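You operate a simulated robot arm through the tools that you are given. There is no shell and no other tool.

The job below is to be done with a simulated robot arm. You get a single attempt, and the scene is never put back.

TASK
Clamp the filled dome mould, turn it over to drain, turn it back and unclamp it.
Fine: it lies in the turning frame; both clamps closed before it turns; it drains into the catch tray until only shells are left. Where these are worked on the way, their far stop is far enough and under half their travel is too little: turning frame.

The check looks at the end state, three seconds after you hand in, the way a careful person would. Anything else that was tipped, shoved, dropped, spilled or broken makes it a failure.

THE ROBOT
A 7-joint arm with a two-finger parallel gripper, fixed in place. Base frame: the origin is on the floor under the middle of its stand, x ahead of it, y to its left, z up. Units: cm, degrees, N and s.
It reaches about 114.7 cm from its shoulder. Its first joint turns from -166.0 to 166.0 degrees. Payload 3.43 kg.
Tool frame: the origin (TCP) lies between the finger pads and is the grasp point; the fingertips stand 3 cm ahead of it; z points along the fingers, y is the line along which they close. The gripper opens to 9.4 cm. The fingers are 2.8 cm wide and 1 cm thick; the gripper's body (5 by 9.6 cm) begins 5.5 cm behind the TCP.
Orientation is that of the tool frame in the base frame, as [roll, pitch, yaw] about the fixed x, y, z axes, in that order (R = Rz(yaw) Ry(pitch) Rx(roll)). With the fingers straight down and closing along the base's y, the tool's x points along the base's -x, its y along +y and its z along -z.

THE INTERFACE
- The arm moves only by the tool move_arm. Its argument "moves" is a list of rows, each a list of 3 entries, a list of its own where there are three numbers: the shift along the base's x, y, z in m, then the turn, a rotation vector about the base's x, y, z in degrees, then the opening, from 0 (shut) to 1 (fully open). In form: [[[x, y, z], [ax, ay, az], jaw], ...]. A call has 1 to 20 rows; each row shifts and turns the commanded pose from where the row before left it. A row lasts 0.2 s, in which the tool goes at most 5 cm and 8.6 degrees; a call with a longer step from one row to the next is refused whole, and so is a gripper value outside its range. A pose out of reach is approached as far as the arm can. The call stops where the force on the tool passes 90 N (or 10 N more than at its start, if that is more) or the arm is blocked; 0.2 s more then pass. The fingers move at their own pace (about 4.5 cm/s each) and stop on an object; they squeeze with about 24 N. The grip force told is the motor's: it shows also when the fingers shut on nothing. Time passes only in rows, and 0.2 s behind the last, so rows that do not move let the fingers close. It gives the time, the measured TCP pose, the force on the tool (base axes), the opening and the grip force at its end, in the units of the frame above (readings bear some noise), with the torque about the TCP (base axes, N m) and any sound that the robot's microphone picked up.
- Cameras (640 x 400 px; columns grow to the right, rows downward): "scene" is fixed at [5.44, 64.9, 176.38]; the picture's right is [-0.47, -0.88, 0.00], its down [-0.46, 0.25, -0.85] and it looks along [0.75, -0.40, -0.53] (base axes); focal length 340 px, centre (320, 200). "wrist" rides on the gripper at [7.6, 1.4, -10.3] in the tool frame; the picture's right is [-0.18, 0.98, 0.00], its down [-0.75, -0.14, -0.64] and it looks along [-0.63, -0.12, 0.77] (tool axes); focal length 243 px, centre (320, 200). There is no depth. A picture from a camera that has moved, and an enlarged one, comes with that camera's place and axes in the base frame and with its lens. The place of the scene camera against the robot may be out by one fixed shift of up to 1.8 cm in any direction.
- grab_frame(camera): a new picture of that camera. The clock stands still meanwhile.
- inspect(camera, box): a new picture of the part [left, top, right, bottom] of that camera's present view, enlarged. The clock stands still meanwhile.
- sign_off(): hands the job in; it is judged then, once.

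Places have to be worked out from the pictures, the camera data and where the tool is seen. Open the gripper and draw the arm clear of the work before you hand the job in, unless the task says otherwise.

The tools are called after "Emit:" as name(argument=value, ...) on one line, values as JSON. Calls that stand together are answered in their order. move_arm: Moves the arm, as the interface text tells. Its arguments: {"type":"object","properties":{"moves":{"type":"array"}},"required":["moves"]} The other tools are called the same way: grab_frame (camera) takes a picture; inspect (camera, box) takes an enlarged picture of a part of a camera's view; sign_off () hands the job in.

At the start:

```text
clock: 0.0
tool_pos: [52.8, 3.36, 136.89]
ee_rot: [-180.0, 0.0, -179.9]
force: [-0.1, -0.6, 0.2]
ft_torque: [0.0, -0.02, -0.02]
grip_width: 9.43
grip_force: 0.1
```

scene: 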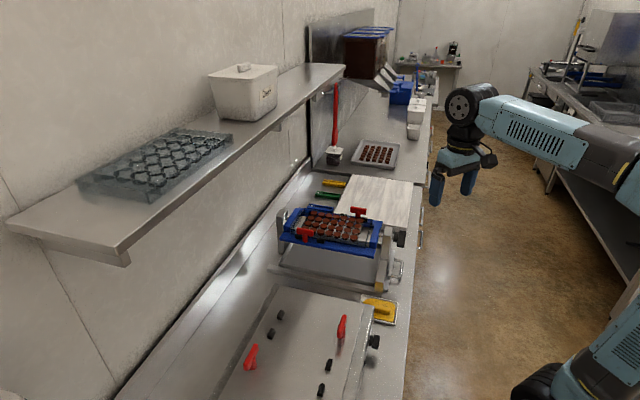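
wrist: 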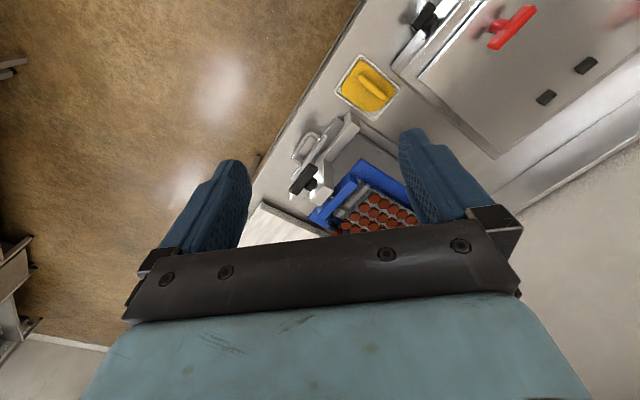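

I start with closer views of the turning frame and of the near fixture to find the clamps and crank.

Emit:
inspect(camera="scene", box=[250, 160, 430, 300])

Emit:
inspect(camera="scene", box=[200, 260, 420, 400])

Emit:
inspect(camera="wrist", box=[240, 0, 640, 250])

Emit:
inspect(camera="scene", box=[290, 20, 470, 180])

```text
2.86 times, centred on (340, 230) of scene
camera zoom: at [5.44, 64.9, 176.38], right [-0.47, -0.88, 0.0], down [-0.46, 0.25, -0.85], along [0.75, -0.4, -0.53], focal length 972 px, centre (263, 114)
```

zoom: 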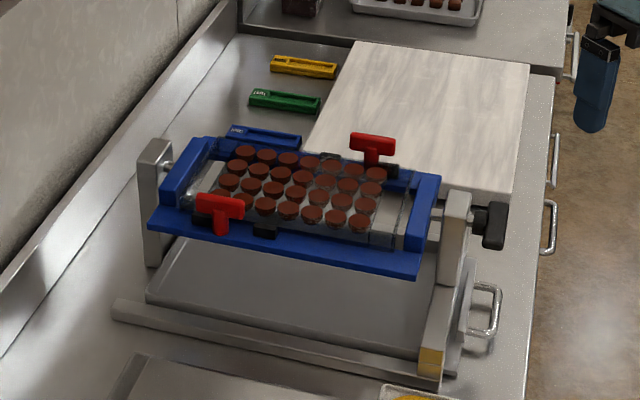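

```text
2.86 times, centred on (310, 330) of scene
camera zoom: at [5.44, 64.9, 176.38], right [-0.47, -0.88, 0.0], down [-0.46, 0.25, -0.85], along [0.75, -0.4, -0.53], focal length 972 px, centre (349, -171)
```

zoom: 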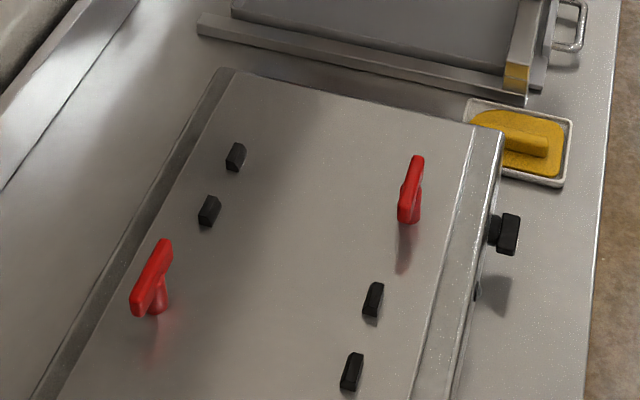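

```text
1.60 times, centred on (440, 125) of wrist
camera zoom: at [45.34, 4.87, 147.15], right [0.18, 0.98, 0.0], down [0.75, -0.14, 0.64], along [0.63, -0.12, -0.77], focal length 388 px, centre (128, 320)
```

zoom: 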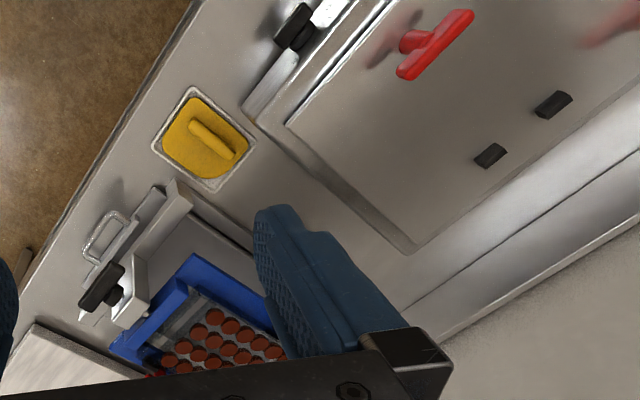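

```text
2.50 times, centred on (380, 100) of scene
camera zoom: at [5.44, 64.9, 176.38], right [-0.47, -0.88, 0.0], down [-0.46, 0.25, -0.85], along [0.75, -0.4, -0.53], focal length 851 px, centre (170, 450)
```

zoom: 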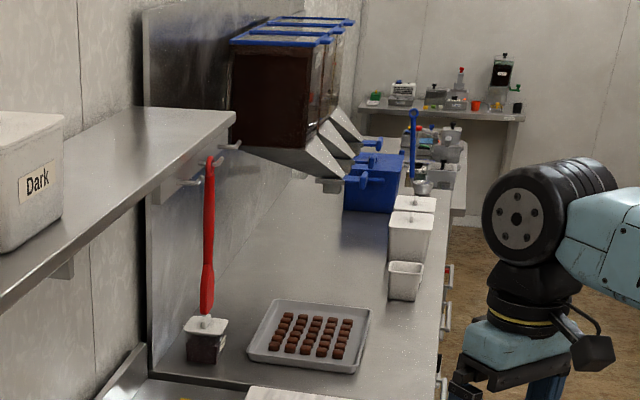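

The turning frame's black knob triangulates to about (75, -4, 102.5), with its axis running at about 45° toward (104, 26). I move the wrist camera over the frame for a closer look at the clamps.

Emit:
move_arm(moves=[[[0.045, 0.002, -0.005], [0, 0, 0], 1], [[0.045, 0.002, -0.005], [0, 0, 0], 1], [[0.045, 0.002, -0.005], [0, 0, 0], 1], [[0.045, 0.002, -0.005], [0, 0, 0], 1], [[0.045, 0.002, 0], [0, 0, 0], 1], [[0.045, 0.002, 0], [0, 0, 0], 1], [[0, 0, 0], [0, 0, 0], 1]])

Emit:
grab_frame(camera="wrist")

Emit:
grab_frame(camera="scene")

```text
clock: 1.6
tool_pos: [80.02, 4.53, 134.97]
ee_rot: [-180.0, -0.2, -180.0]
force: [0.3, -0.3, -1.1]
ft_torque: [0.0, 0.01, 0.02]
grip_width: 9.4
grip_force: 0.0
```

```text
taken
camera wrist: at [72.5, 6.14, 145.06], right [0.18, 0.98, 0.0], down [0.75, -0.14, 0.64], along [0.63, -0.12, -0.77], focal length 243 px, centre (320, 200)
```

wrist: 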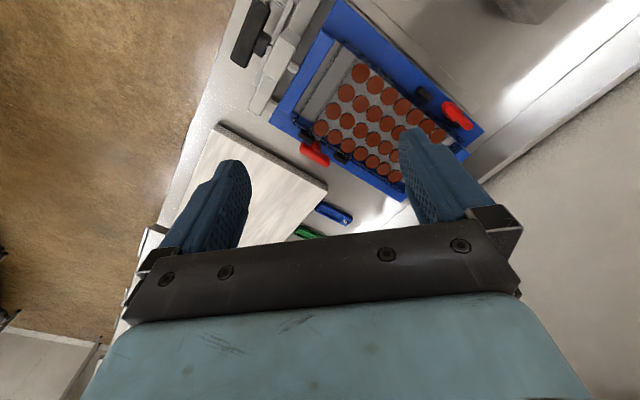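

```text
taken
```

scene: 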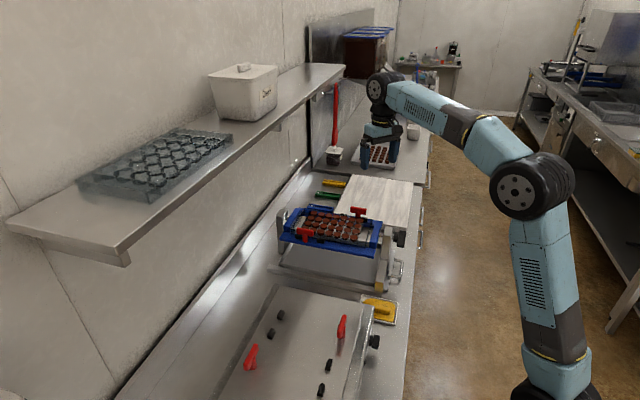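

The wrist view shows the frame, the mould and both red clamps; I enlarge it.

Emit:
inspect(camera="wrist", box=[220, 0, 500, 200])

Emit:
inspect(camera="wrist", box=[270, 100, 370, 180])

Emit:
inspect(camera="wrist", box=[390, 60, 490, 140])

Emit:
inspect(camera="scene", box=[270, 190, 410, 300])

```text
2.00 times, centred on (360, 100) of wrist
camera zoom: at [72.5, 6.14, 145.06], right [0.18, 0.98, 0.0], down [0.75, -0.14, 0.64], along [0.63, -0.12, -0.77], focal length 485 px, centre (240, 400)
```

zoom: 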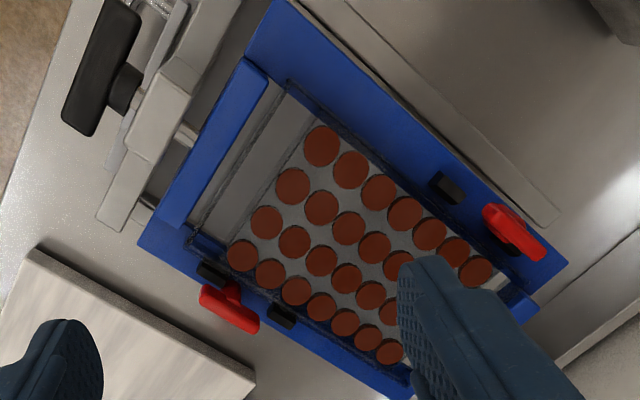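

```text
5.00 times, centred on (320, 140) of wrist
camera zoom: at [72.5, 6.14, 145.06], right [0.18, 0.98, 0.0], down [0.75, -0.14, 0.64], along [0.63, -0.12, -0.77], focal length 1213 px, centre (320, 500)
```

zoom: 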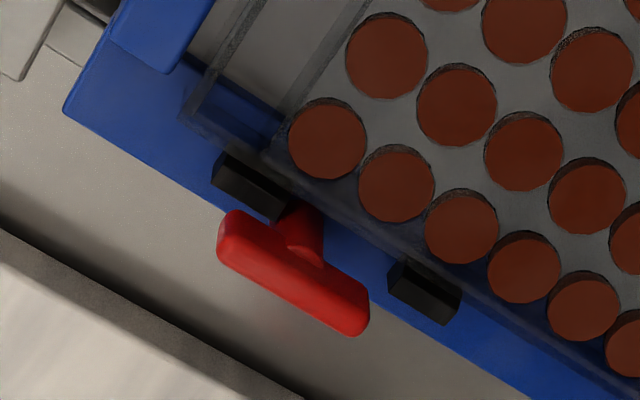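

```text
5.00 times, centred on (440, 100) of wrist
camera zoom: at [72.5, 6.14, 145.06], right [0.18, 0.98, 0.0], down [0.75, -0.14, 0.64], along [0.63, -0.12, -0.77], focal length 1213 px, centre (-280, 700)
```

zoom: 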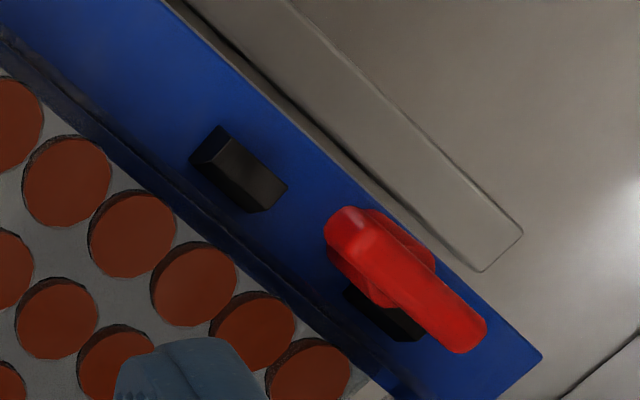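

```text
3.64 times, centred on (340, 245) of scene
camera zoom: at [5.44, 64.9, 176.38], right [-0.47, -0.88, 0.0], down [-0.46, 0.25, -0.85], along [0.75, -0.4, -0.53], focal length 1238 px, centre (247, 36)
```

zoom: 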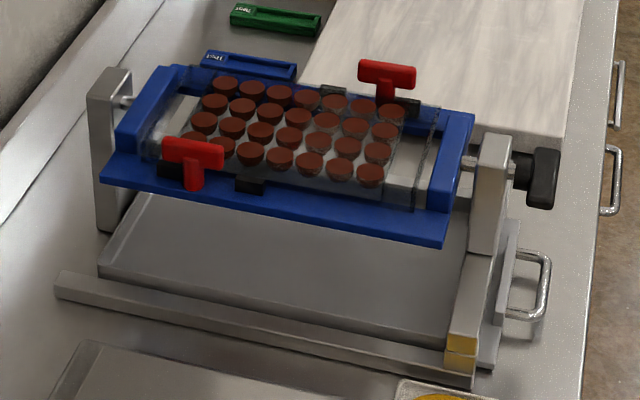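

The clamps look like red T-handles on stems, at about A (91, 25, 106) and B (94, 1, 105), each beside a pair of black blocks. I move closer over A to understand the mechanism.

Emit:
move_arm(moves=[[[0.008, 0.035, -0.026], [0, 0, 0], 1], [[0.008, 0.035, -0.026], [0, 0, 0], 1], [[0.008, 0.035, -0.026], [0, 0, 0], 1], [[0.008, 0.035, -0.026], [0, 0, 0], 1], [[0.008, 0.035, -0.026], [0, 0, 0], 1], [[0, 0, 0], [0, 0, 0], 1]])

Emit:
grab_frame(camera="wrist")

Emit:
inspect(camera="wrist", box=[260, 60, 420, 180])

```text
clock: 3.0
tool_pos: [83.93, 22.12, 121.93]
ee_rot: [-180.0, 0.0, -179.9]
force: [-0.2, -0.3, 0.4]
ft_torque: [0.04, 0.03, -0.03]
grip_width: 9.39
grip_force: 0.1
```

```text
taken
camera wrist: at [76.35, 23.73, 132.19], right [0.18, 0.98, 0.0], down [0.75, -0.14, 0.64], along [0.63, -0.12, -0.77], focal length 243 px, centre (320, 200)
```

wrist: 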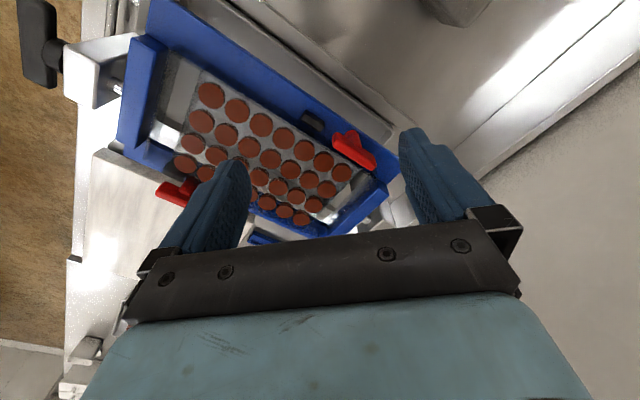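

```text
3.33 times, centred on (340, 120) of wrist
camera zoom: at [76.35, 23.73, 132.19], right [0.18, 0.98, 0.0], down [0.75, -0.14, 0.64], along [0.63, -0.12, -0.77], focal length 809 px, centre (253, 467)
```

zoom: 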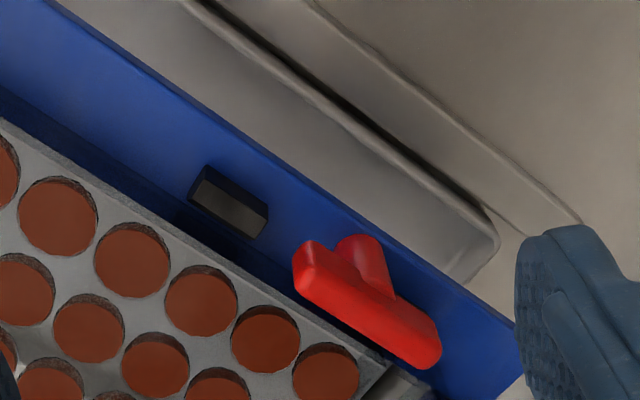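

The T stem stands on the rail just outboard of the block line, next to one block. The near machine has the same hardware in a different state, so I look at that for hints about the mechanism.

Emit:
move_arm(moves=[[[-0.03, 0.015, 0.02], [0, 0, 0], 1], [[-0.04, 0.015, 0.01], [0, 0, 0], 1], [[-0.04, 0.02, 0], [0, 0, 0], 1], [[-0.04, 0.02, 0], [0, 0, 0], 1], [[-0.04, 0.02, 0], [0, 0, 0], 1], [[-0.04, 0.02, 0], [0, 0, 0], 1], [[-0.04, 0.02, 0], [0, 0, 0], 1], [[-0.04, 0.02, 0], [0, 0, 0], 1], [[0, 0, 0], [0, 0, 0], 1]])

Emit:
grab_frame(camera="wrist")

```text
clock: 5.0
tool_pos: [52.72, 36.99, 125.08]
ee_rot: [179.9, 0.0, -180.0]
force: [0.4, -1.0, 0.2]
ft_torque: [0.01, 0.02, 0.03]
grip_width: 9.4
grip_force: 0.1
```

```text
taken
camera wrist: at [45.31, 38.61, 135.28], right [0.18, 0.98, 0.0], down [0.75, -0.14, 0.64], along [0.63, -0.12, -0.77], focal length 243 px, centre (320, 200)
```

wrist: 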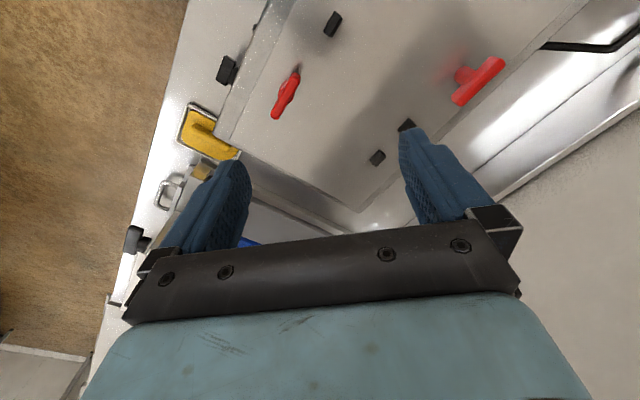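

Emit:
inspect(camera="wrist", box=[200, 0, 360, 140])

Emit:
inspect(camera="wrist", box=[360, 40, 520, 180])

Emit:
inspect(camera="scene", box=[210, 280, 390, 400])

```text
2.86 times, centred on (280, 70) of wrist
camera zoom: at [45.31, 38.61, 135.28], right [0.18, 0.98, 0.0], down [0.75, -0.14, 0.64], along [0.63, -0.12, -0.77], focal length 693 px, centre (434, 571)
```

zoom: 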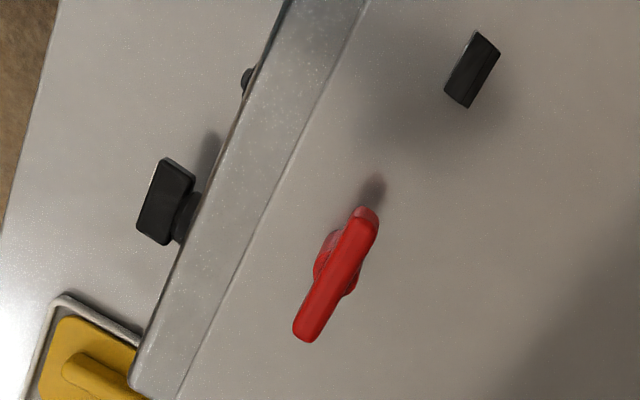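

```text
2.86 times, centred on (440, 110) of wrist
camera zoom: at [45.31, 38.61, 135.28], right [0.18, 0.98, 0.0], down [0.75, -0.14, 0.64], along [0.63, -0.12, -0.77], focal length 693 px, centre (-23, 457)
```

zoom: 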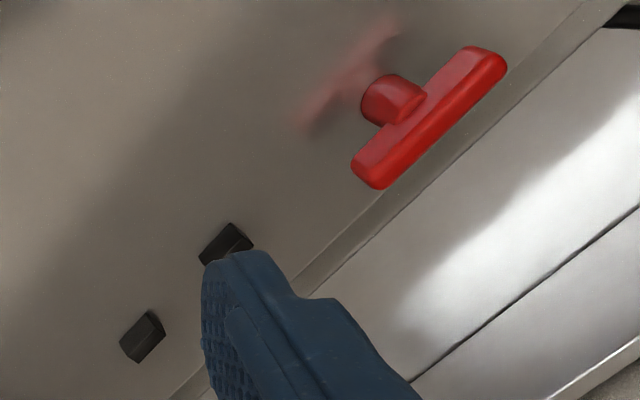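

```text
3.33 times, centred on (300, 340) of scene
camera zoom: at [5.44, 64.9, 176.38], right [-0.47, -0.88, 0.0], down [-0.46, 0.25, -0.85], along [0.75, -0.4, -0.53], focal length 1134 px, centre (387, -267)
```

zoom: 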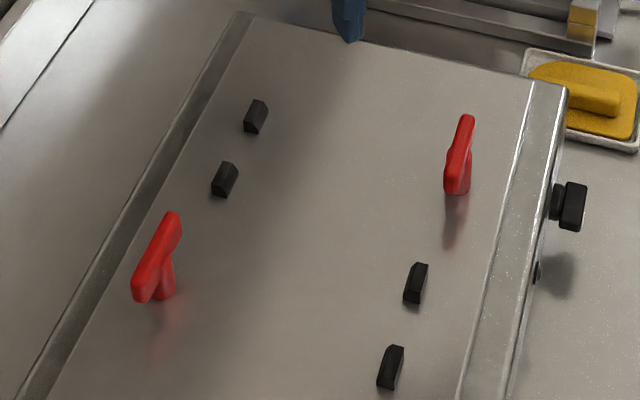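

The near machine's layout doesn't settle how its clamps work. I go above clamp A with the gripper yawed 45° so that the fingers straddle the T-bar, then look straight down at it.

Emit:
move_arm(moves=[[[0.045, -0.015, 0], [0, 0, 7.5], 1], [[0.045, -0.015, 0], [0, 0, 7.5], 1], [[0.045, -0.015, 0], [0, 0, 7.5], 1], [[0.045, -0.015, 0], [0, 0, 7.5], 1], [[0.045, -0.015, 0], [0, 0, 7.5], 1], [[0.045, -0.015, 0], [0, 0, 7.5], 1], [[0.045, -0.015, 0], [0, 0, 0], 1], [[0.045, -0.015, 0], [0, 0, 0], 1], [[0.02, 0, -0.02], [0, 0, 0], 1], [[0, 0, 0], [0, 0, 0], 1]])

Emit:
grab_frame(camera="wrist")

Emit:
grab_frame(camera="scene")

```text
clock: 7.2
tool_pos: [91.04, 25.12, 122.85]
ee_rot: [-180.0, 0.0, -135.1]
force: [0.2, 1.0, -0.2]
ft_torque: [-0.01, 0.02, -0.03]
grip_width: 9.4
grip_force: 0.1
```

```text
taken
camera wrist: at [84.68, 20.73, 133.07], right [-0.56, 0.83, 0.0], down [0.63, 0.43, 0.64], along [0.53, 0.36, -0.77], focal length 243 px, centre (320, 200)
```

wrist: 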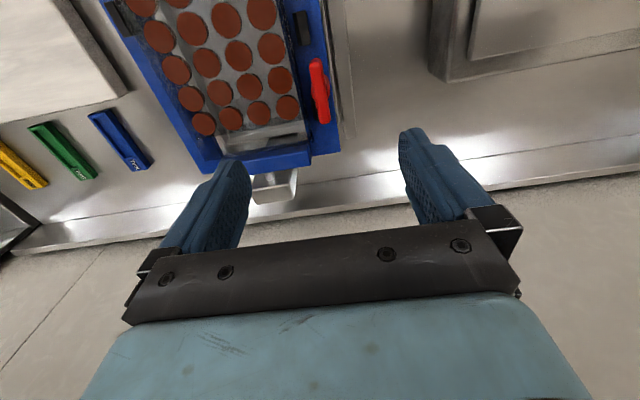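

```text
taken
```

scene: 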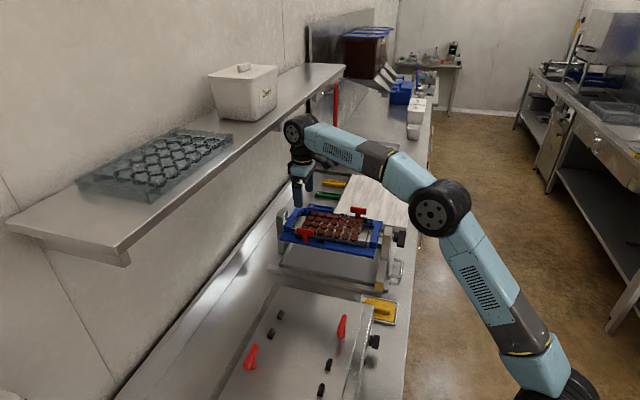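

Emit:
inspect(camera="wrist", box=[200, 0, 400, 160])

Emit:
inspect(camera="wrist", box=[280, 50, 360, 130])

```text
2.50 times, centred on (300, 80) of wrist
camera zoom: at [84.68, 20.73, 133.07], right [-0.56, 0.83, 0.0], down [0.63, 0.43, 0.64], along [0.53, 0.36, -0.77], focal length 606 px, centre (370, 500)
```

zoom: 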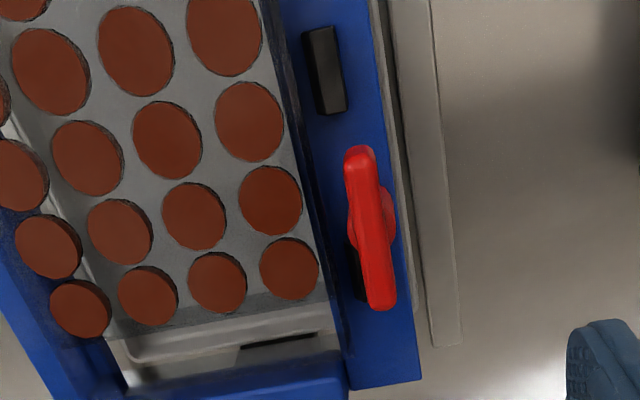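

```text
5.00 times, centred on (320, 90) of wrist
camera zoom: at [84.68, 20.73, 133.07], right [-0.56, 0.83, 0.0], down [0.63, 0.43, 0.64], along [0.53, 0.36, -0.77], focal length 1213 px, centre (320, 750)
```

zoom: 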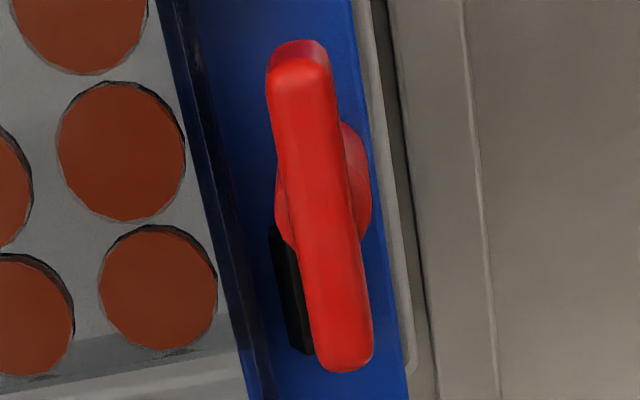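

The bar of clamp A is about 6 cm long, centred near (91.1, 25.1) with its top at z≈106.3. I half-open the gripper and descend until the fingertips straddle the bar above mould height, then look before closing.

Emit:
move_arm(moves=[[[0, 0, -0.03], [0, 0, 0], 0.5], [[0, 0, -0.03], [0, 0, 0], 0.5], [[0, 0, -0.03], [0, 0, 0], 0.5], [[0, 0, -0.03], [0, 0, 0], 0.5], [[0, 0, 0], [0, 0, 0], 0.5]])

Emit:
grab_frame(camera="wrist")

Emit:
inspect(camera="scene", box=[250, 130, 410, 270])

```text
clock: 8.4
tool_pos: [90.96, 24.99, 110.83]
ee_rot: [-179.9, 0.0, -135.0]
force: [0.1, -0.3, -0.6]
ft_torque: [-0.01, -0.02, 0.0]
grip_width: 4.7
grip_force: 0.1
```

```text
taken
camera wrist: at [84.63, 20.71, 121.1], right [-0.56, 0.83, 0.0], down [0.63, 0.43, 0.64], along [0.53, 0.36, -0.77], focal length 243 px, centre (320, 200)
```

wrist: 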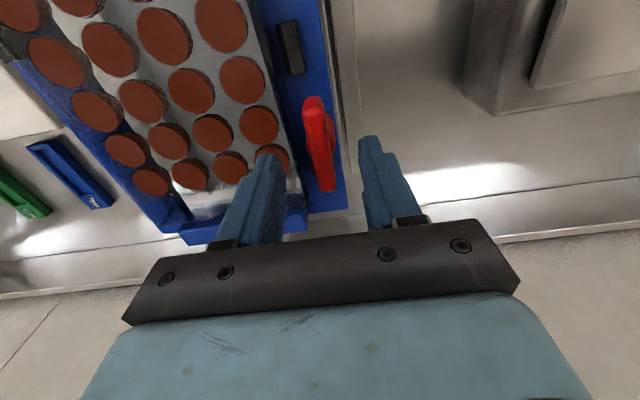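

```text
2.86 times, centred on (330, 200) of scene
camera zoom: at [5.44, 64.9, 176.38], right [-0.47, -0.88, 0.0], down [-0.46, 0.25, -0.85], along [0.75, -0.4, -0.53], focal length 972 px, centre (291, 200)
```

zoom: 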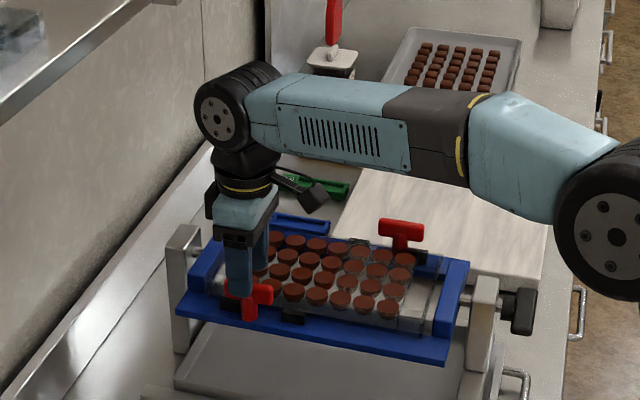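

The bar is centred between the fingers. I descend 3.2 cm more and look at the wrist view.

Emit:
move_arm(moves=[[[0, 0, -0.016], [0, 0, 0], 0.5], [[0, 0, -0.016], [0, 0, 0], 0.5], [[0, 0, 0], [0, 0, 0], 0.5]])

Emit:
inspect(camera="wrist", box=[200, 60, 440, 220])

Emit:
inspect(camera="scene", box=[270, 170, 350, 250])

```text
clock: 9.2
tool_pos: [90.89, 25.02, 107.71]
ee_rot: [180.0, 0.2, -135.0]
force: [0.3, 1.0, 6.0]
ft_torque: [-0.11, -0.12, 0.04]
grip_width: 4.66
grip_force: 0.0
```

```text
2.50 times, centred on (320, 140) of wrist
camera zoom: at [84.57, 20.71, 117.99], right [-0.56, 0.83, 0.0], down [0.63, 0.43, 0.64], along [0.53, 0.36, -0.77], focal length 606 px, centre (320, 350)
```

zoom: 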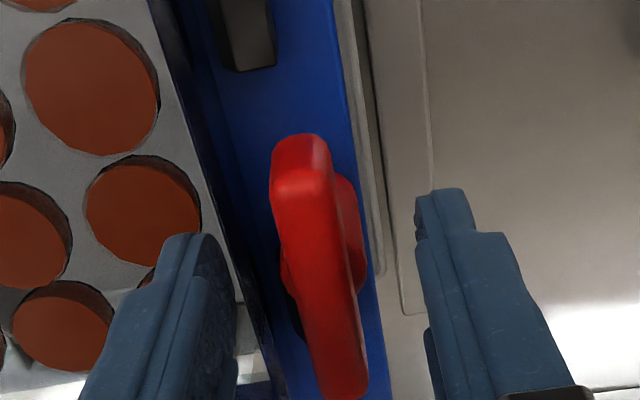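

```text
5.00 times, centred on (310, 210) of scene
camera zoom: at [5.44, 64.9, 176.38], right [-0.47, -0.88, 0.0], down [-0.46, 0.25, -0.85], along [0.75, -0.4, -0.53], focal length 1702 px, centre (370, 150)
```

zoom: 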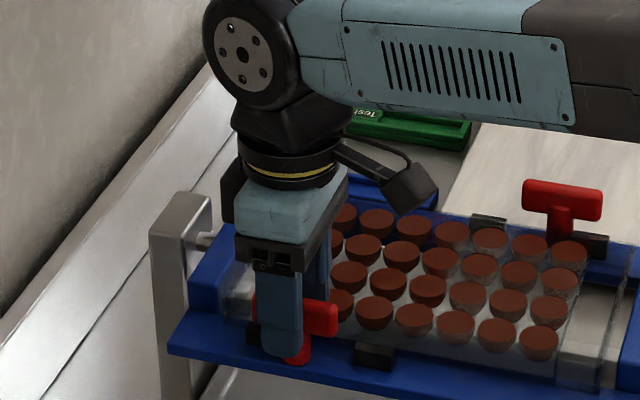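

The reading shows 6 N of upward contact at the mould-side finger, so the mould's top is at about z=104.7. I raise 0.5 cm and close on the bar.

Emit:
move_arm(moves=[[[0, 0, 0.005], [0, 0, 0], 0.5], [[0, 0, 0], [0, 0, 0], 0.35], [[0, 0, 0], [0, 0, 0], 0.2], [[0, 0, 0], [0, 0, 0], 0.0], [[0, 0, 0], [0, 0, 0], 0.0], [[0, 0, 0], [0, 0, 0], 0.0]])

Emit:
inspect(camera="wrist", box=[200, 60, 440, 220])

Emit:
inspect(camera="scene", box=[270, 170, 350, 250])

```text
clock: 10.6
tool_pos: [90.92, 25.05, 108.34]
ee_rot: [179.9, 0.0, -135.0]
force: [-4.1, 1.1, 0.3]
ft_torque: [-0.32, 0.37, -0.02]
grip_width: 2.05
grip_force: 44.6
```

```text
2.50 times, centred on (320, 140) of wrist
camera zoom: at [84.55, 20.74, 118.47], right [-0.56, 0.83, 0.0], down [0.63, 0.43, 0.64], along [0.53, 0.36, -0.77], focal length 606 px, centre (320, 350)
```

zoom: 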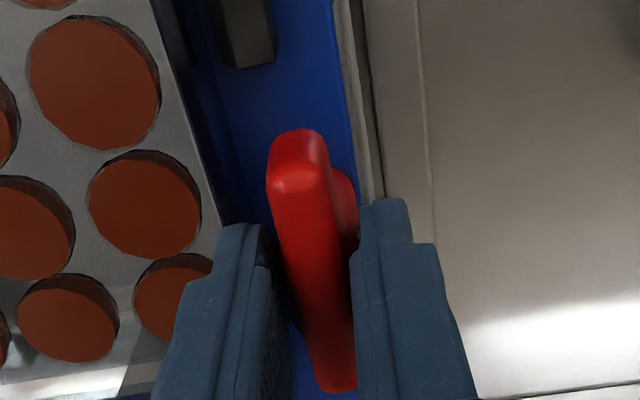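

```text
5.00 times, centred on (310, 210) of scene
camera zoom: at [5.44, 64.9, 176.38], right [-0.47, -0.88, 0.0], down [-0.46, 0.25, -0.85], along [0.75, -0.4, -0.53], focal length 1702 px, centre (370, 150)
```

zoom: 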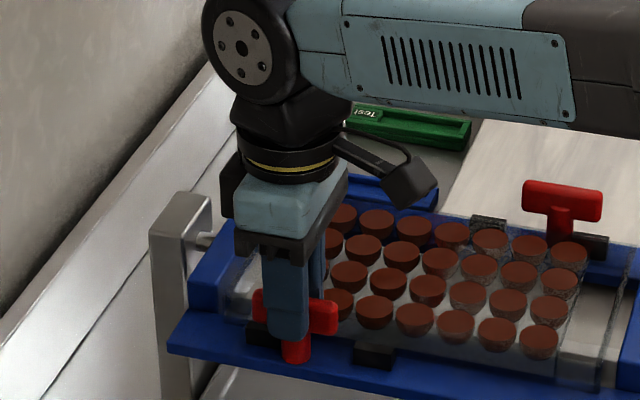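

The bar is gripped (2.05 cm). I test the mechanism gently with a small yaw and read the torque.

Emit:
move_arm(moves=[[[0, 0, 0], [0, 0, 3], 0], [[0, 0, 0], [0, 0, 3], 0], [[0, 0, 0], [0, 0, 0], 0]])

Emit:
inspect(camera="wrist", box=[200, 60, 440, 220])

```text
clock: 11.4
tool_pos: [90.99, 24.98, 108.36]
ee_rot: [-179.9, -0.1, -129.0]
force: [-7.3, 1.6, 1.7]
ft_torque: [-0.32, 0.36, 0.01]
grip_width: 2.05
grip_force: 45.0
```

```text
2.50 times, centred on (320, 140) of wrist
camera zoom: at [85.05, 20.09, 118.5], right [-0.65, 0.76, 0.0], down [0.58, 0.5, 0.64], along [0.49, 0.42, -0.77], focal length 606 px, centre (320, 350)
```

zoom: 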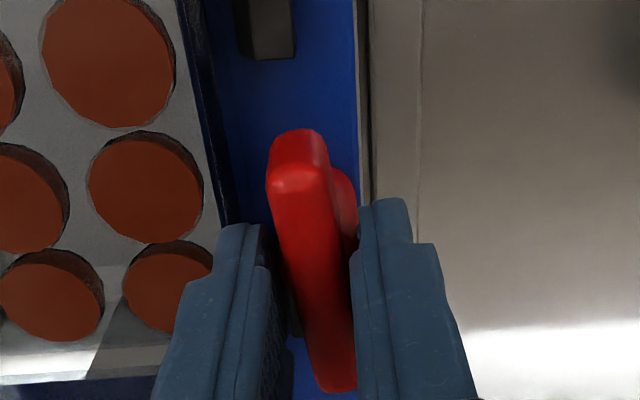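

The T turns with the gripper at almost no torque, so it is a quarter-turn clamp. I continue turning counter-clockwise.

Emit:
move_arm(moves=[[[0, 0, 0], [0, 0, 7], 0], [[0, 0, 0], [0, 0, 7], 0], [[0, 0, 0], [0, 0, 7], 0], [[0, 0, 0], [0, 0, 7], 0], [[0, 0, 0], [0, 0, 7], 0], [[0, 0, 0], [0, 0, 0], 0]])

Emit:
grab_frame(camera="wrist")

Emit:
inspect(camera="scene", box=[270, 170, 350, 250])

```text
clock: 12.8
tool_pos: [90.93, 25.05, 108.44]
ee_rot: [-180.0, 0.1, -94.0]
force: [-2.9, -3.0, 8.1]
ft_torque: [-0.67, -0.17, 0.0]
grip_width: 2.02
grip_force: 45.3
```

```text
taken
camera wrist: at [89.02, 17.59, 118.53], right [-0.97, 0.25, 0.0], down [0.19, 0.74, 0.64], along [0.16, 0.62, -0.77], focal length 243 px, centre (320, 200)
```

wrist: 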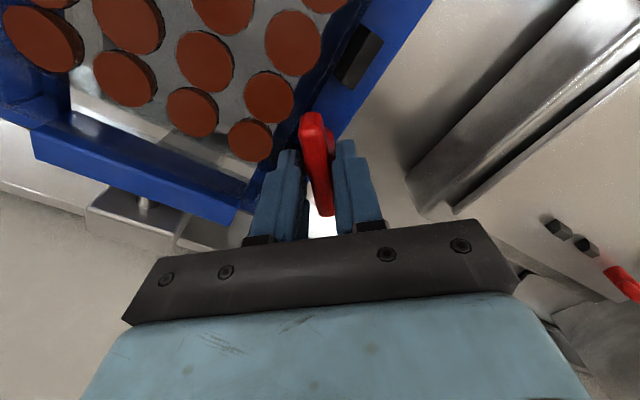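

```text
5.00 times, centred on (310, 210) of scene
camera zoom: at [5.44, 64.9, 176.38], right [-0.47, -0.88, 0.0], down [-0.46, 0.25, -0.85], along [0.75, -0.4, -0.53], focal length 1702 px, centre (370, 150)
```

zoom: 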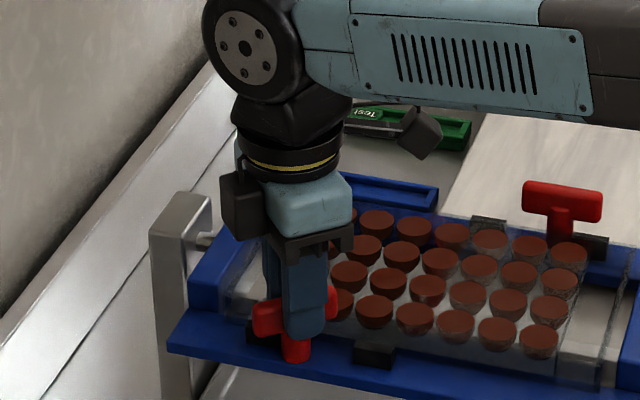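

The T has turned about 41°, with an 8 N vertical load appearing, perhaps where the bar reaches over the mould edge. I look closely before going further.

Emit:
inspect(camera="wrist", box=[240, 80, 400, 220])

Emit:
inspect(camera="scene", box=[285, 205, 345, 250])

```text
2.86 times, centred on (320, 150) of wrist
camera zoom: at [89.02, 17.59, 118.53], right [-0.97, 0.25, 0.0], down [0.19, 0.74, 0.64], along [0.16, 0.62, -0.77], focal length 693 px, centre (320, 343)
```

zoom: 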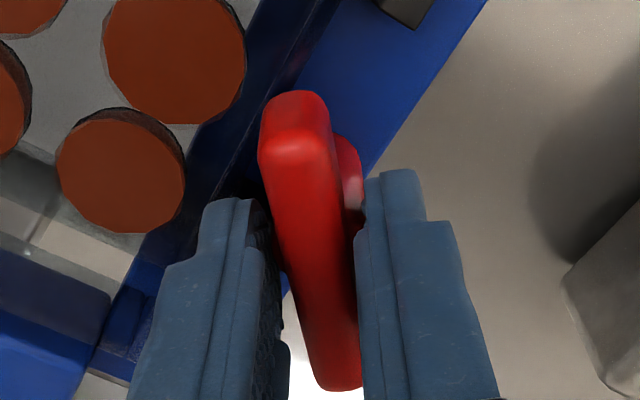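

```text
8.89 times, centred on (315, 228) of scene
camera zoom: at [5.44, 64.9, 176.38], right [-0.47, -0.88, 0.0], down [-0.46, 0.25, -0.85], along [0.75, -0.4, -0.53], focal length 3025 px, centre (364, -44)
```

zoom: 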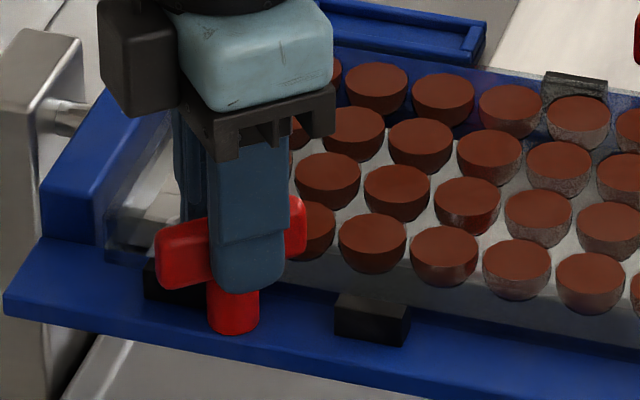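

The bar now reaches over the transparent mould edge and the joint moves freely. I raise the command by 1 mm to shed the vertical load and continue turning in small steps.

Emit:
move_arm(moves=[[[0, 0, 0.001], [0, 0, 5], 0], [[0, 0, 0], [0, 0, 5], 0], [[0, 0, 0], [0, 0, 5], 0], [[0, 0, 0], [0, 0, 0], 0]])

```text
clock: 13.8
tool_pos: [90.95, 25.05, 108.21]
ee_rot: [179.9, 0.0, -79.0]
force: [-3.1, -4.9, 1.0]
ft_torque: [-0.05, -0.09, 0.02]
grip_width: 2.05
grip_force: 44.7
```

Loads fell away. I turn the rest of the way toward 90°, watching for a stop.

Emit:
move_arm(moves=[[[0, 0, 0], [0, 0, 6], 0], [[0, 0, 0], [0, 0, 6], 0], [[0, 0, 0], [0, 0, 6], 0], [[0, 0, 0], [0, 0, 6], 0], [[0, 0, 0], [0, 0, 0], 0]])

Emit:
grab_frame(camera="wrist")

```text
clock: 15.0
tool_pos: [90.94, 25.09, 108.32]
ee_rot: [-179.9, 0.0, -55.1]
force: [2.0, -4.3, 1.0]
ft_torque: [-0.06, -0.29, 0.01]
grip_width: 2.03
grip_force: 44.9
```

```text
taken
camera wrist: at [94.21, 18.04, 118.54], right [-0.91, -0.41, 0.0], down [-0.32, 0.7, 0.64], along [-0.27, 0.58, -0.77], focal length 243 px, centre (320, 200)
```

wrist: 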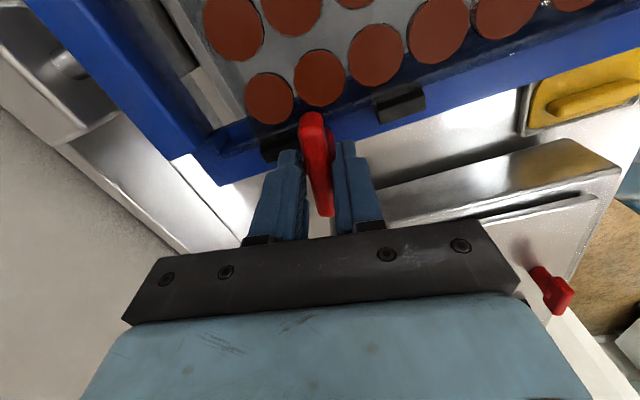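

80° turned and the bar is nearly across the mould edge. I go on to 90° and feel for the stop.

Emit:
move_arm(moves=[[[0, 0, 0], [0, 0, 5], 0], [[0, 0, 0], [0, 0, 5], 0], [[0, 0, 0], [0, 0, 0], 0]])

Emit:
inspect(camera="wrist", box=[220, 60, 440, 220])

Emit:
inspect(camera="scene", box=[270, 190, 370, 260])

```text
clock: 15.8
tool_pos: [90.98, 25.14, 108.33]
ee_rot: [-180.0, 0.0, -45.0]
force: [6.8, -2.9, 1.4]
ft_torque: [-0.17, -0.48, 0.01]
grip_width: 2.04
grip_force: 45.1
```

```text
2.50 times, centred on (330, 140) of wrist
camera zoom: at [95.39, 18.71, 118.54], right [-0.83, -0.56, 0.0], down [-0.43, 0.63, 0.64], along [-0.36, 0.53, -0.77], focal length 606 px, centre (295, 350)
```

zoom: 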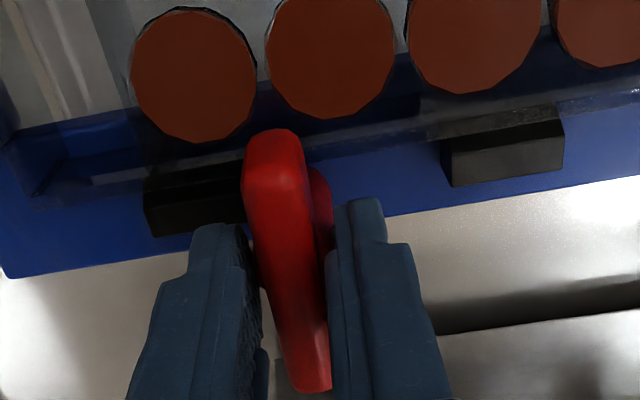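

```text
5.71 times, centred on (320, 225) of scene
camera zoom: at [5.44, 64.9, 176.38], right [-0.47, -0.88, 0.0], down [-0.46, 0.25, -0.85], along [0.75, -0.4, -0.53], focal length 1945 px, centre (320, 57)
```

zoom: 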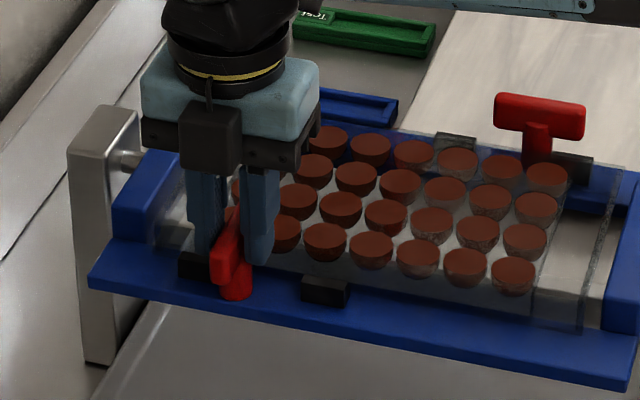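

The bar now lies square over the mould edge. I feel a few degrees further for an end stop.

Emit:
move_arm(moves=[[[0, 0, 0], [0, 0, 3], 0], [[0, 0, 0], [0, 0, 3], 0], [[0, 0, 0], [0, 0, 0], 0]])

```text
clock: 16.6
tool_pos: [90.96, 24.96, 108.4]
ee_rot: [-180.0, 0.0, -39.1]
force: [4.6, 1.9, 3.7]
ft_torque: [-0.3, -0.21, -0.12]
grip_width: 2.05
grip_force: 44.6
```

A small opposing torque (-0.12) appears; one more small step tells if it is the stop.

Emit:
move_arm(moves=[[[0, 0, 0], [0, 0, 3], 0], [[0, 0, 0], [0, 0, 0], 0]])

Emit:
inspect(camera="wrist", box=[220, 60, 440, 220])

```text
clock: 17.2
tool_pos: [90.89, 25.03, 108.28]
ee_rot: [180.0, 0.0, -36.0]
force: [1.1, 1.9, 2.8]
ft_torque: [-0.24, -0.09, -0.09]
grip_width: 2.04
grip_force: 45.0
```

```text
2.50 times, centred on (330, 140) of wrist
camera zoom: at [96.3, 19.54, 118.51], right [-0.73, -0.69, 0.0], down [-0.53, 0.56, 0.64], along [-0.44, 0.47, -0.77], focal length 606 px, centre (295, 350)
```

zoom: 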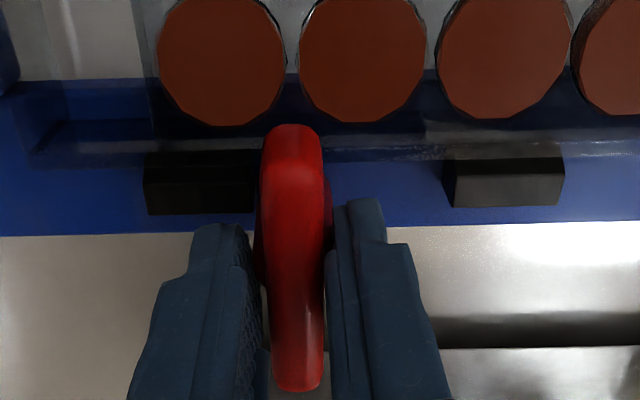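

The gripper now slips on the bar while the T stays square, so clamp A is at its stop and closed. I open, rise straight up and check.

Emit:
move_arm(moves=[[[0, 0, 0], [0, 0, 0], 0.45], [[0, 0, 0], [0, 0, 0], 0.45], [[0, 0, 0], [0, 0, 0], 0.45], [[0, 0, 0.02], [0, 0, 0], 0.45], [[0, 0, 0.03], [0, 0, 0], 0.45], [[0, 0, 0.04], [0, 0, 0], 0.45], [[0, 0, 0], [0, 0, 0], 0.45]])

Emit:
grab_frame(camera="wrist")

Emit:
inspect(camera="scene", box=[270, 190, 410, 260])

```text
clock: 18.8
tool_pos: [91.06, 25.11, 117.43]
ee_rot: [180.0, 0.0, -36.0]
force: [0.4, -0.4, -0.6]
ft_torque: [0.01, -0.03, 0.02]
grip_width: 4.23
grip_force: 0.1
```

```text
taken
camera wrist: at [96.34, 19.49, 127.63], right [-0.73, -0.69, 0.0], down [-0.53, 0.56, 0.64], along [-0.44, 0.47, -0.77], focal length 243 px, centre (320, 200)
```

wrist: 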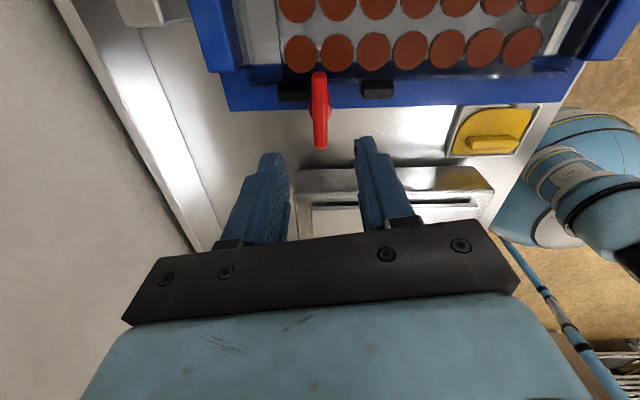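

```text
4.57 times, centred on (340, 225) of scene
camera zoom: at [5.44, 64.9, 176.38], right [-0.47, -0.88, 0.0], down [-0.46, 0.25, -0.85], along [0.75, -0.4, -0.53], focal length 1556 px, centre (229, 86)
```

zoom: 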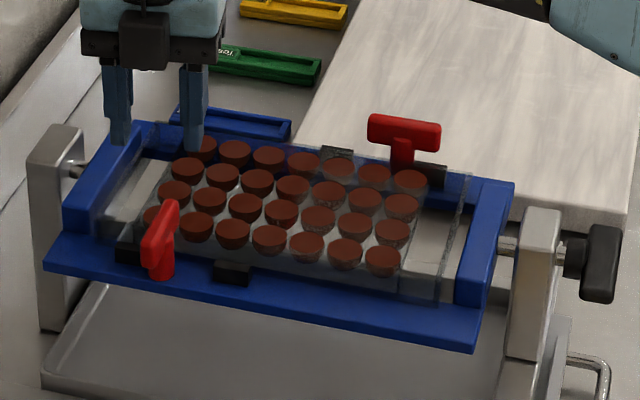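

Clamp A is across the mould edge. I move over clamp B and turn the wrist back to yaw -135°.

Emit:
move_arm(moves=[[[0.0026, -0.02, 0.0025], [0, 0, -8.25], 0.5], [[0.0026, -0.02, 0.0025], [0, 0, -8.25], 0.5], [[0.0026, -0.02, 0.0025], [0, 0, -8.25], 0.5], [[0.0026, -0.02, 0.0025], [0, 0, -8.25], 0.5], [[0.0026, -0.02, 0.0025], [0, 0, -8.25], 0.5], [[0.0026, -0.02, 0.0025], [0, 0, -8.25], 0.5], [[0.0026, -0.02, 0.0025], [0, 0, -8.25], 0.5], [[0.0026, -0.02, 0.0025], [0, 0, -8.25], 0.5], [[0.0026, -0.02, 0.0025], [0, 0, -8.25], 0.5], [[0.0026, -0.02, 0.0025], [0, 0, -8.25], 0.5], [[0.0026, -0.02, 0.0025], [0, 0, -8.25], 0.5], [[0.0026, -0.02, 0.0025], [0, 0, -8.25], 0.5], [[0, 0, 0], [0, 0, 0], 0.5]])

Emit:
grab_frame(camera="wrist")

Emit:
inspect(camera="wrist", box=[260, 40, 380, 130])

```text
clock: 21.6
tool_pos: [94.03, 1.04, 120.18]
ee_rot: [180.0, -0.1, -135.0]
force: [0.4, 0.6, -1.0]
ft_torque: [0.01, -0.03, 0.0]
grip_width: 4.69
grip_force: 0.0
```

```text
taken
camera wrist: at [87.72, -3.23, 130.49], right [-0.56, 0.83, 0.0], down [0.63, 0.43, 0.64], along [0.53, 0.36, -0.77], focal length 243 px, centre (320, 200)
```

wrist: 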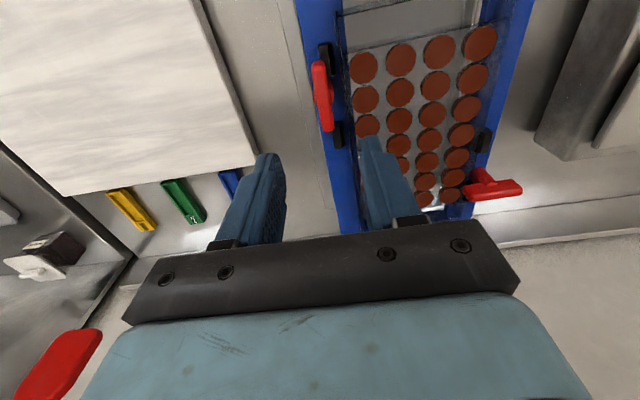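

```text
4.44 times, centred on (320, 85) of wrist
camera zoom: at [87.72, -3.23, 130.49], right [-0.56, 0.83, 0.0], down [0.63, 0.43, 0.64], along [0.53, 0.36, -0.77], focal length 1078 px, centre (320, 711)
```

zoom: 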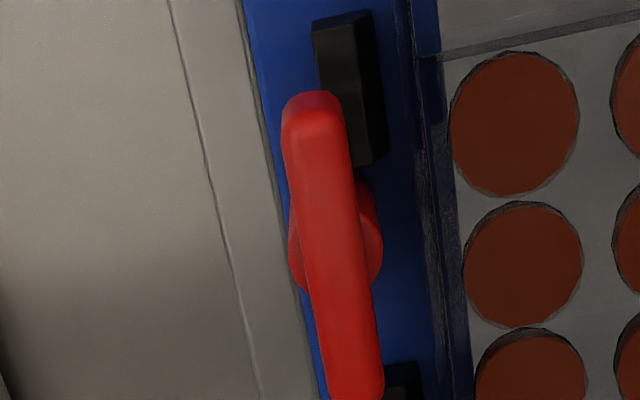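

Clamp B's bar is centred near (93.8, 1.25). I shift slightly, descend to the same height as used at A, and check the forces.

Emit:
move_arm(moves=[[[-0.002, 0.002, -0.03], [0, 0, 0], 0.5], [[0, 0, -0.03], [0, 0, 0], 0.5], [[0, 0, -0.03], [0, 0, 0], 0.5], [[0, 0, -0.02], [0, 0, 0], 0.5], [[0, 0, -0.009], [0, 0, 0], 0.5], [[0, 0, 0], [0, 0, 0], 0.5]])

Emit:
inspect(camera="wrist", box=[200, 60, 440, 220])

```text
clock: 23.0
tool_pos: [93.75, 1.24, 108.42]
ee_rot: [-180.0, 0.0, -135.1]
force: [1.5, -0.6, 0.0]
ft_torque: [-0.01, -0.01, -0.01]
grip_width: 4.69
grip_force: 0.1
```

```text
2.50 times, centred on (320, 140) of wrist
camera zoom: at [87.49, -3.06, 118.7], right [-0.56, 0.83, 0.0], down [0.63, 0.43, 0.64], along [0.53, 0.36, -0.77], focal length 606 px, centre (320, 350)
```

zoom: 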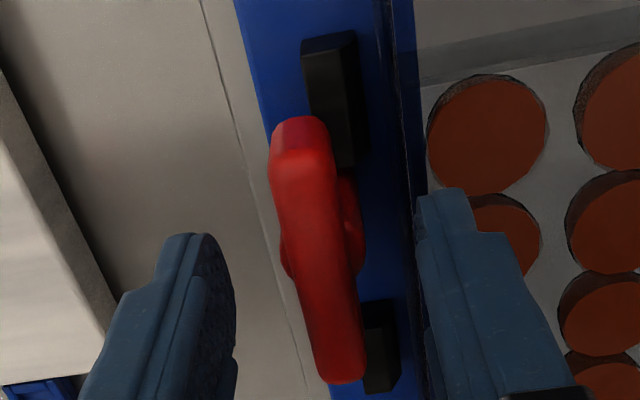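

No contact and the bar is between the fingers. I close on it and start turning counter-clockwise by a few degrees.

Emit:
move_arm(moves=[[[0, 0, 0], [0, 0, 0], 0.3], [[0, 0, 0], [0, 0, 0], 0.0], [[0, 0, 0], [0, 0, 0], 0.0], [[0, 0, 0], [0, 0, 0], 0.0], [[0, 0, 0], [0, 0, 3], 0.0], [[0, 0, 0], [0, 0, 3], 0.0], [[0, 0, 0], [0, 0, 0], 0.0]])

Emit:
inspect(camera="wrist", box=[200, 60, 440, 220])

```text
clock: 24.6
tool_pos: [93.76, 1.31, 108.46]
ee_rot: [179.9, 0.1, -129.0]
force: [-20.3, 7.4, -4.5]
ft_torque: [-0.08, 0.61, -0.06]
grip_width: 2.07
grip_force: 44.9
```

```text
2.50 times, centred on (320, 140) of wrist
camera zoom: at [87.92, -3.62, 118.69], right [-0.65, 0.76, 0.0], down [0.58, 0.5, 0.64], along [0.49, 0.42, -0.77], focal length 606 px, centre (320, 350)
```

zoom: 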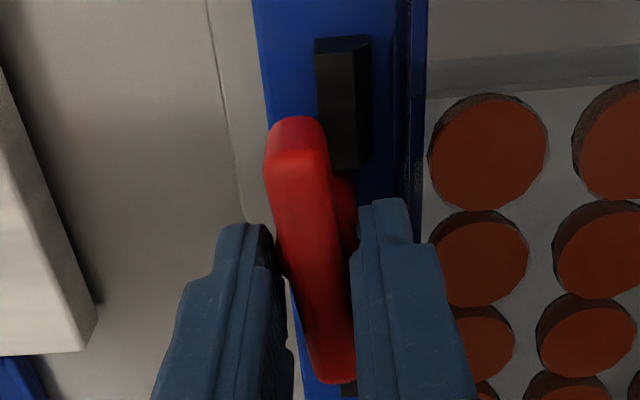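

The T turns, but there is a 21 N side load, so my command is slightly off the stem axis. I shift a couple of millimetres along the load and re-read.

Emit:
move_arm(moves=[[[-0.0015, 0.0006, 0], [0, 0, 0], 0.0], [[0, 0, 0], [0, 0, 0], 0.0]])

```text
clock: 25.2
tool_pos: [93.79, 1.32, 108.34]
ee_rot: [-180.0, 0.0, -129.1]
force: [-4.7, 4.6, -2.5]
ft_torque: [-0.03, 0.01, 0.02]
grip_width: 2.05
grip_force: 45.3
```

Load dropped to about 6 N. I continue turning clamp B.

Emit:
move_arm(moves=[[[0, 0, 0], [0, 0, 7], 0], [[0, 0, 0], [0, 0, 7], 0], [[0, 0, 0], [0, 0, 7], 0], [[0, 0, 0], [0, 0, 7], 0], [[0, 0, 0], [0, 0, 0], 0]])

Emit:
inspect(camera="wrist", box=[200, 60, 440, 220])

```text
clock: 26.4
tool_pos: [93.65, 1.36, 108.34]
ee_rot: [179.9, 0.0, -100.8]
force: [-9.0, 7.4, -1.8]
ft_torque: [0.53, 0.0, -0.04]
grip_width: 2.06
grip_force: 44.6
```

```text
2.50 times, centred on (320, 140) of wrist
camera zoom: at [90.87, -5.77, 118.65], right [-0.93, 0.37, 0.0], down [0.28, 0.71, 0.64], along [0.24, 0.6, -0.77], focal length 606 px, centre (320, 350)
```

zoom: 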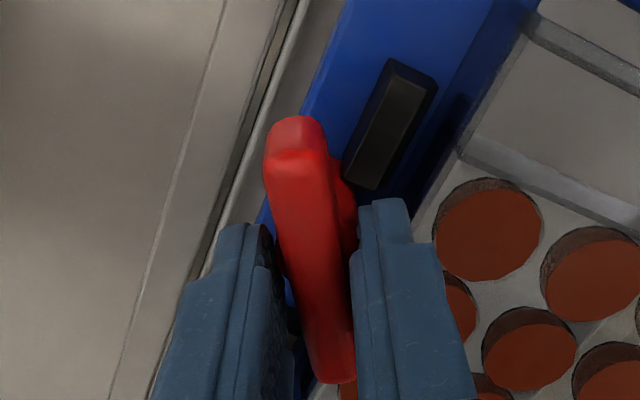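

Turning well (34° so far). I trim the small side load and go on.

Emit:
move_arm(moves=[[[-0.0006, 0.0006, 0], [0, 0, 6], 0], [[0, 0, 0], [0, 0, 6], 0], [[0, 0, 0], [0, 0, 6], 0], [[0, 0, 0], [0, 0, 6], 0], [[0, 0, 0], [0, 0, 0], 0]])

```text
clock: 27.6
tool_pos: [93.48, 1.37, 108.53]
ee_rot: [179.9, 0.0, -77.0]
force: [-15.8, 2.9, -2.7]
ft_torque: [0.12, 0.3, 0.0]
grip_width: 2.04
grip_force: 44.6
```

Emit:
move_arm(moves=[[[-0.0015, 0.0003, 0], [0, 0, 0], 0], [[0, 0, 0], [0, 0, 6], 0], [[-0.0005, 0, 0], [0, 0, 6], 0], [[0, 0, 0], [0, 0, 6], 0], [[0, 0, 0], [0, 0, 0], 0]])

Emit:
inspect(camera="wrist", box=[200, 60, 440, 220])

```text
clock: 28.8
tool_pos: [93.53, 1.39, 108.45]
ee_rot: [-179.9, 0.0, -59.0]
force: [13.0, -4.0, 4.2]
ft_torque: [-0.02, -0.14, 0.01]
grip_width: 2.06
grip_force: 45.3
```

```text
2.50 times, centred on (320, 140) of wrist
camera zoom: at [96.26, -5.85, 118.66], right [-0.94, -0.35, 0.0], down [-0.27, 0.72, 0.64], along [-0.22, 0.6, -0.77], focal length 606 px, centre (320, 350)
```

zoom: 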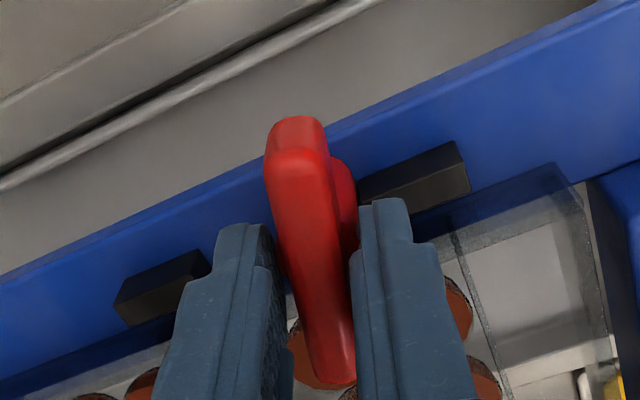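

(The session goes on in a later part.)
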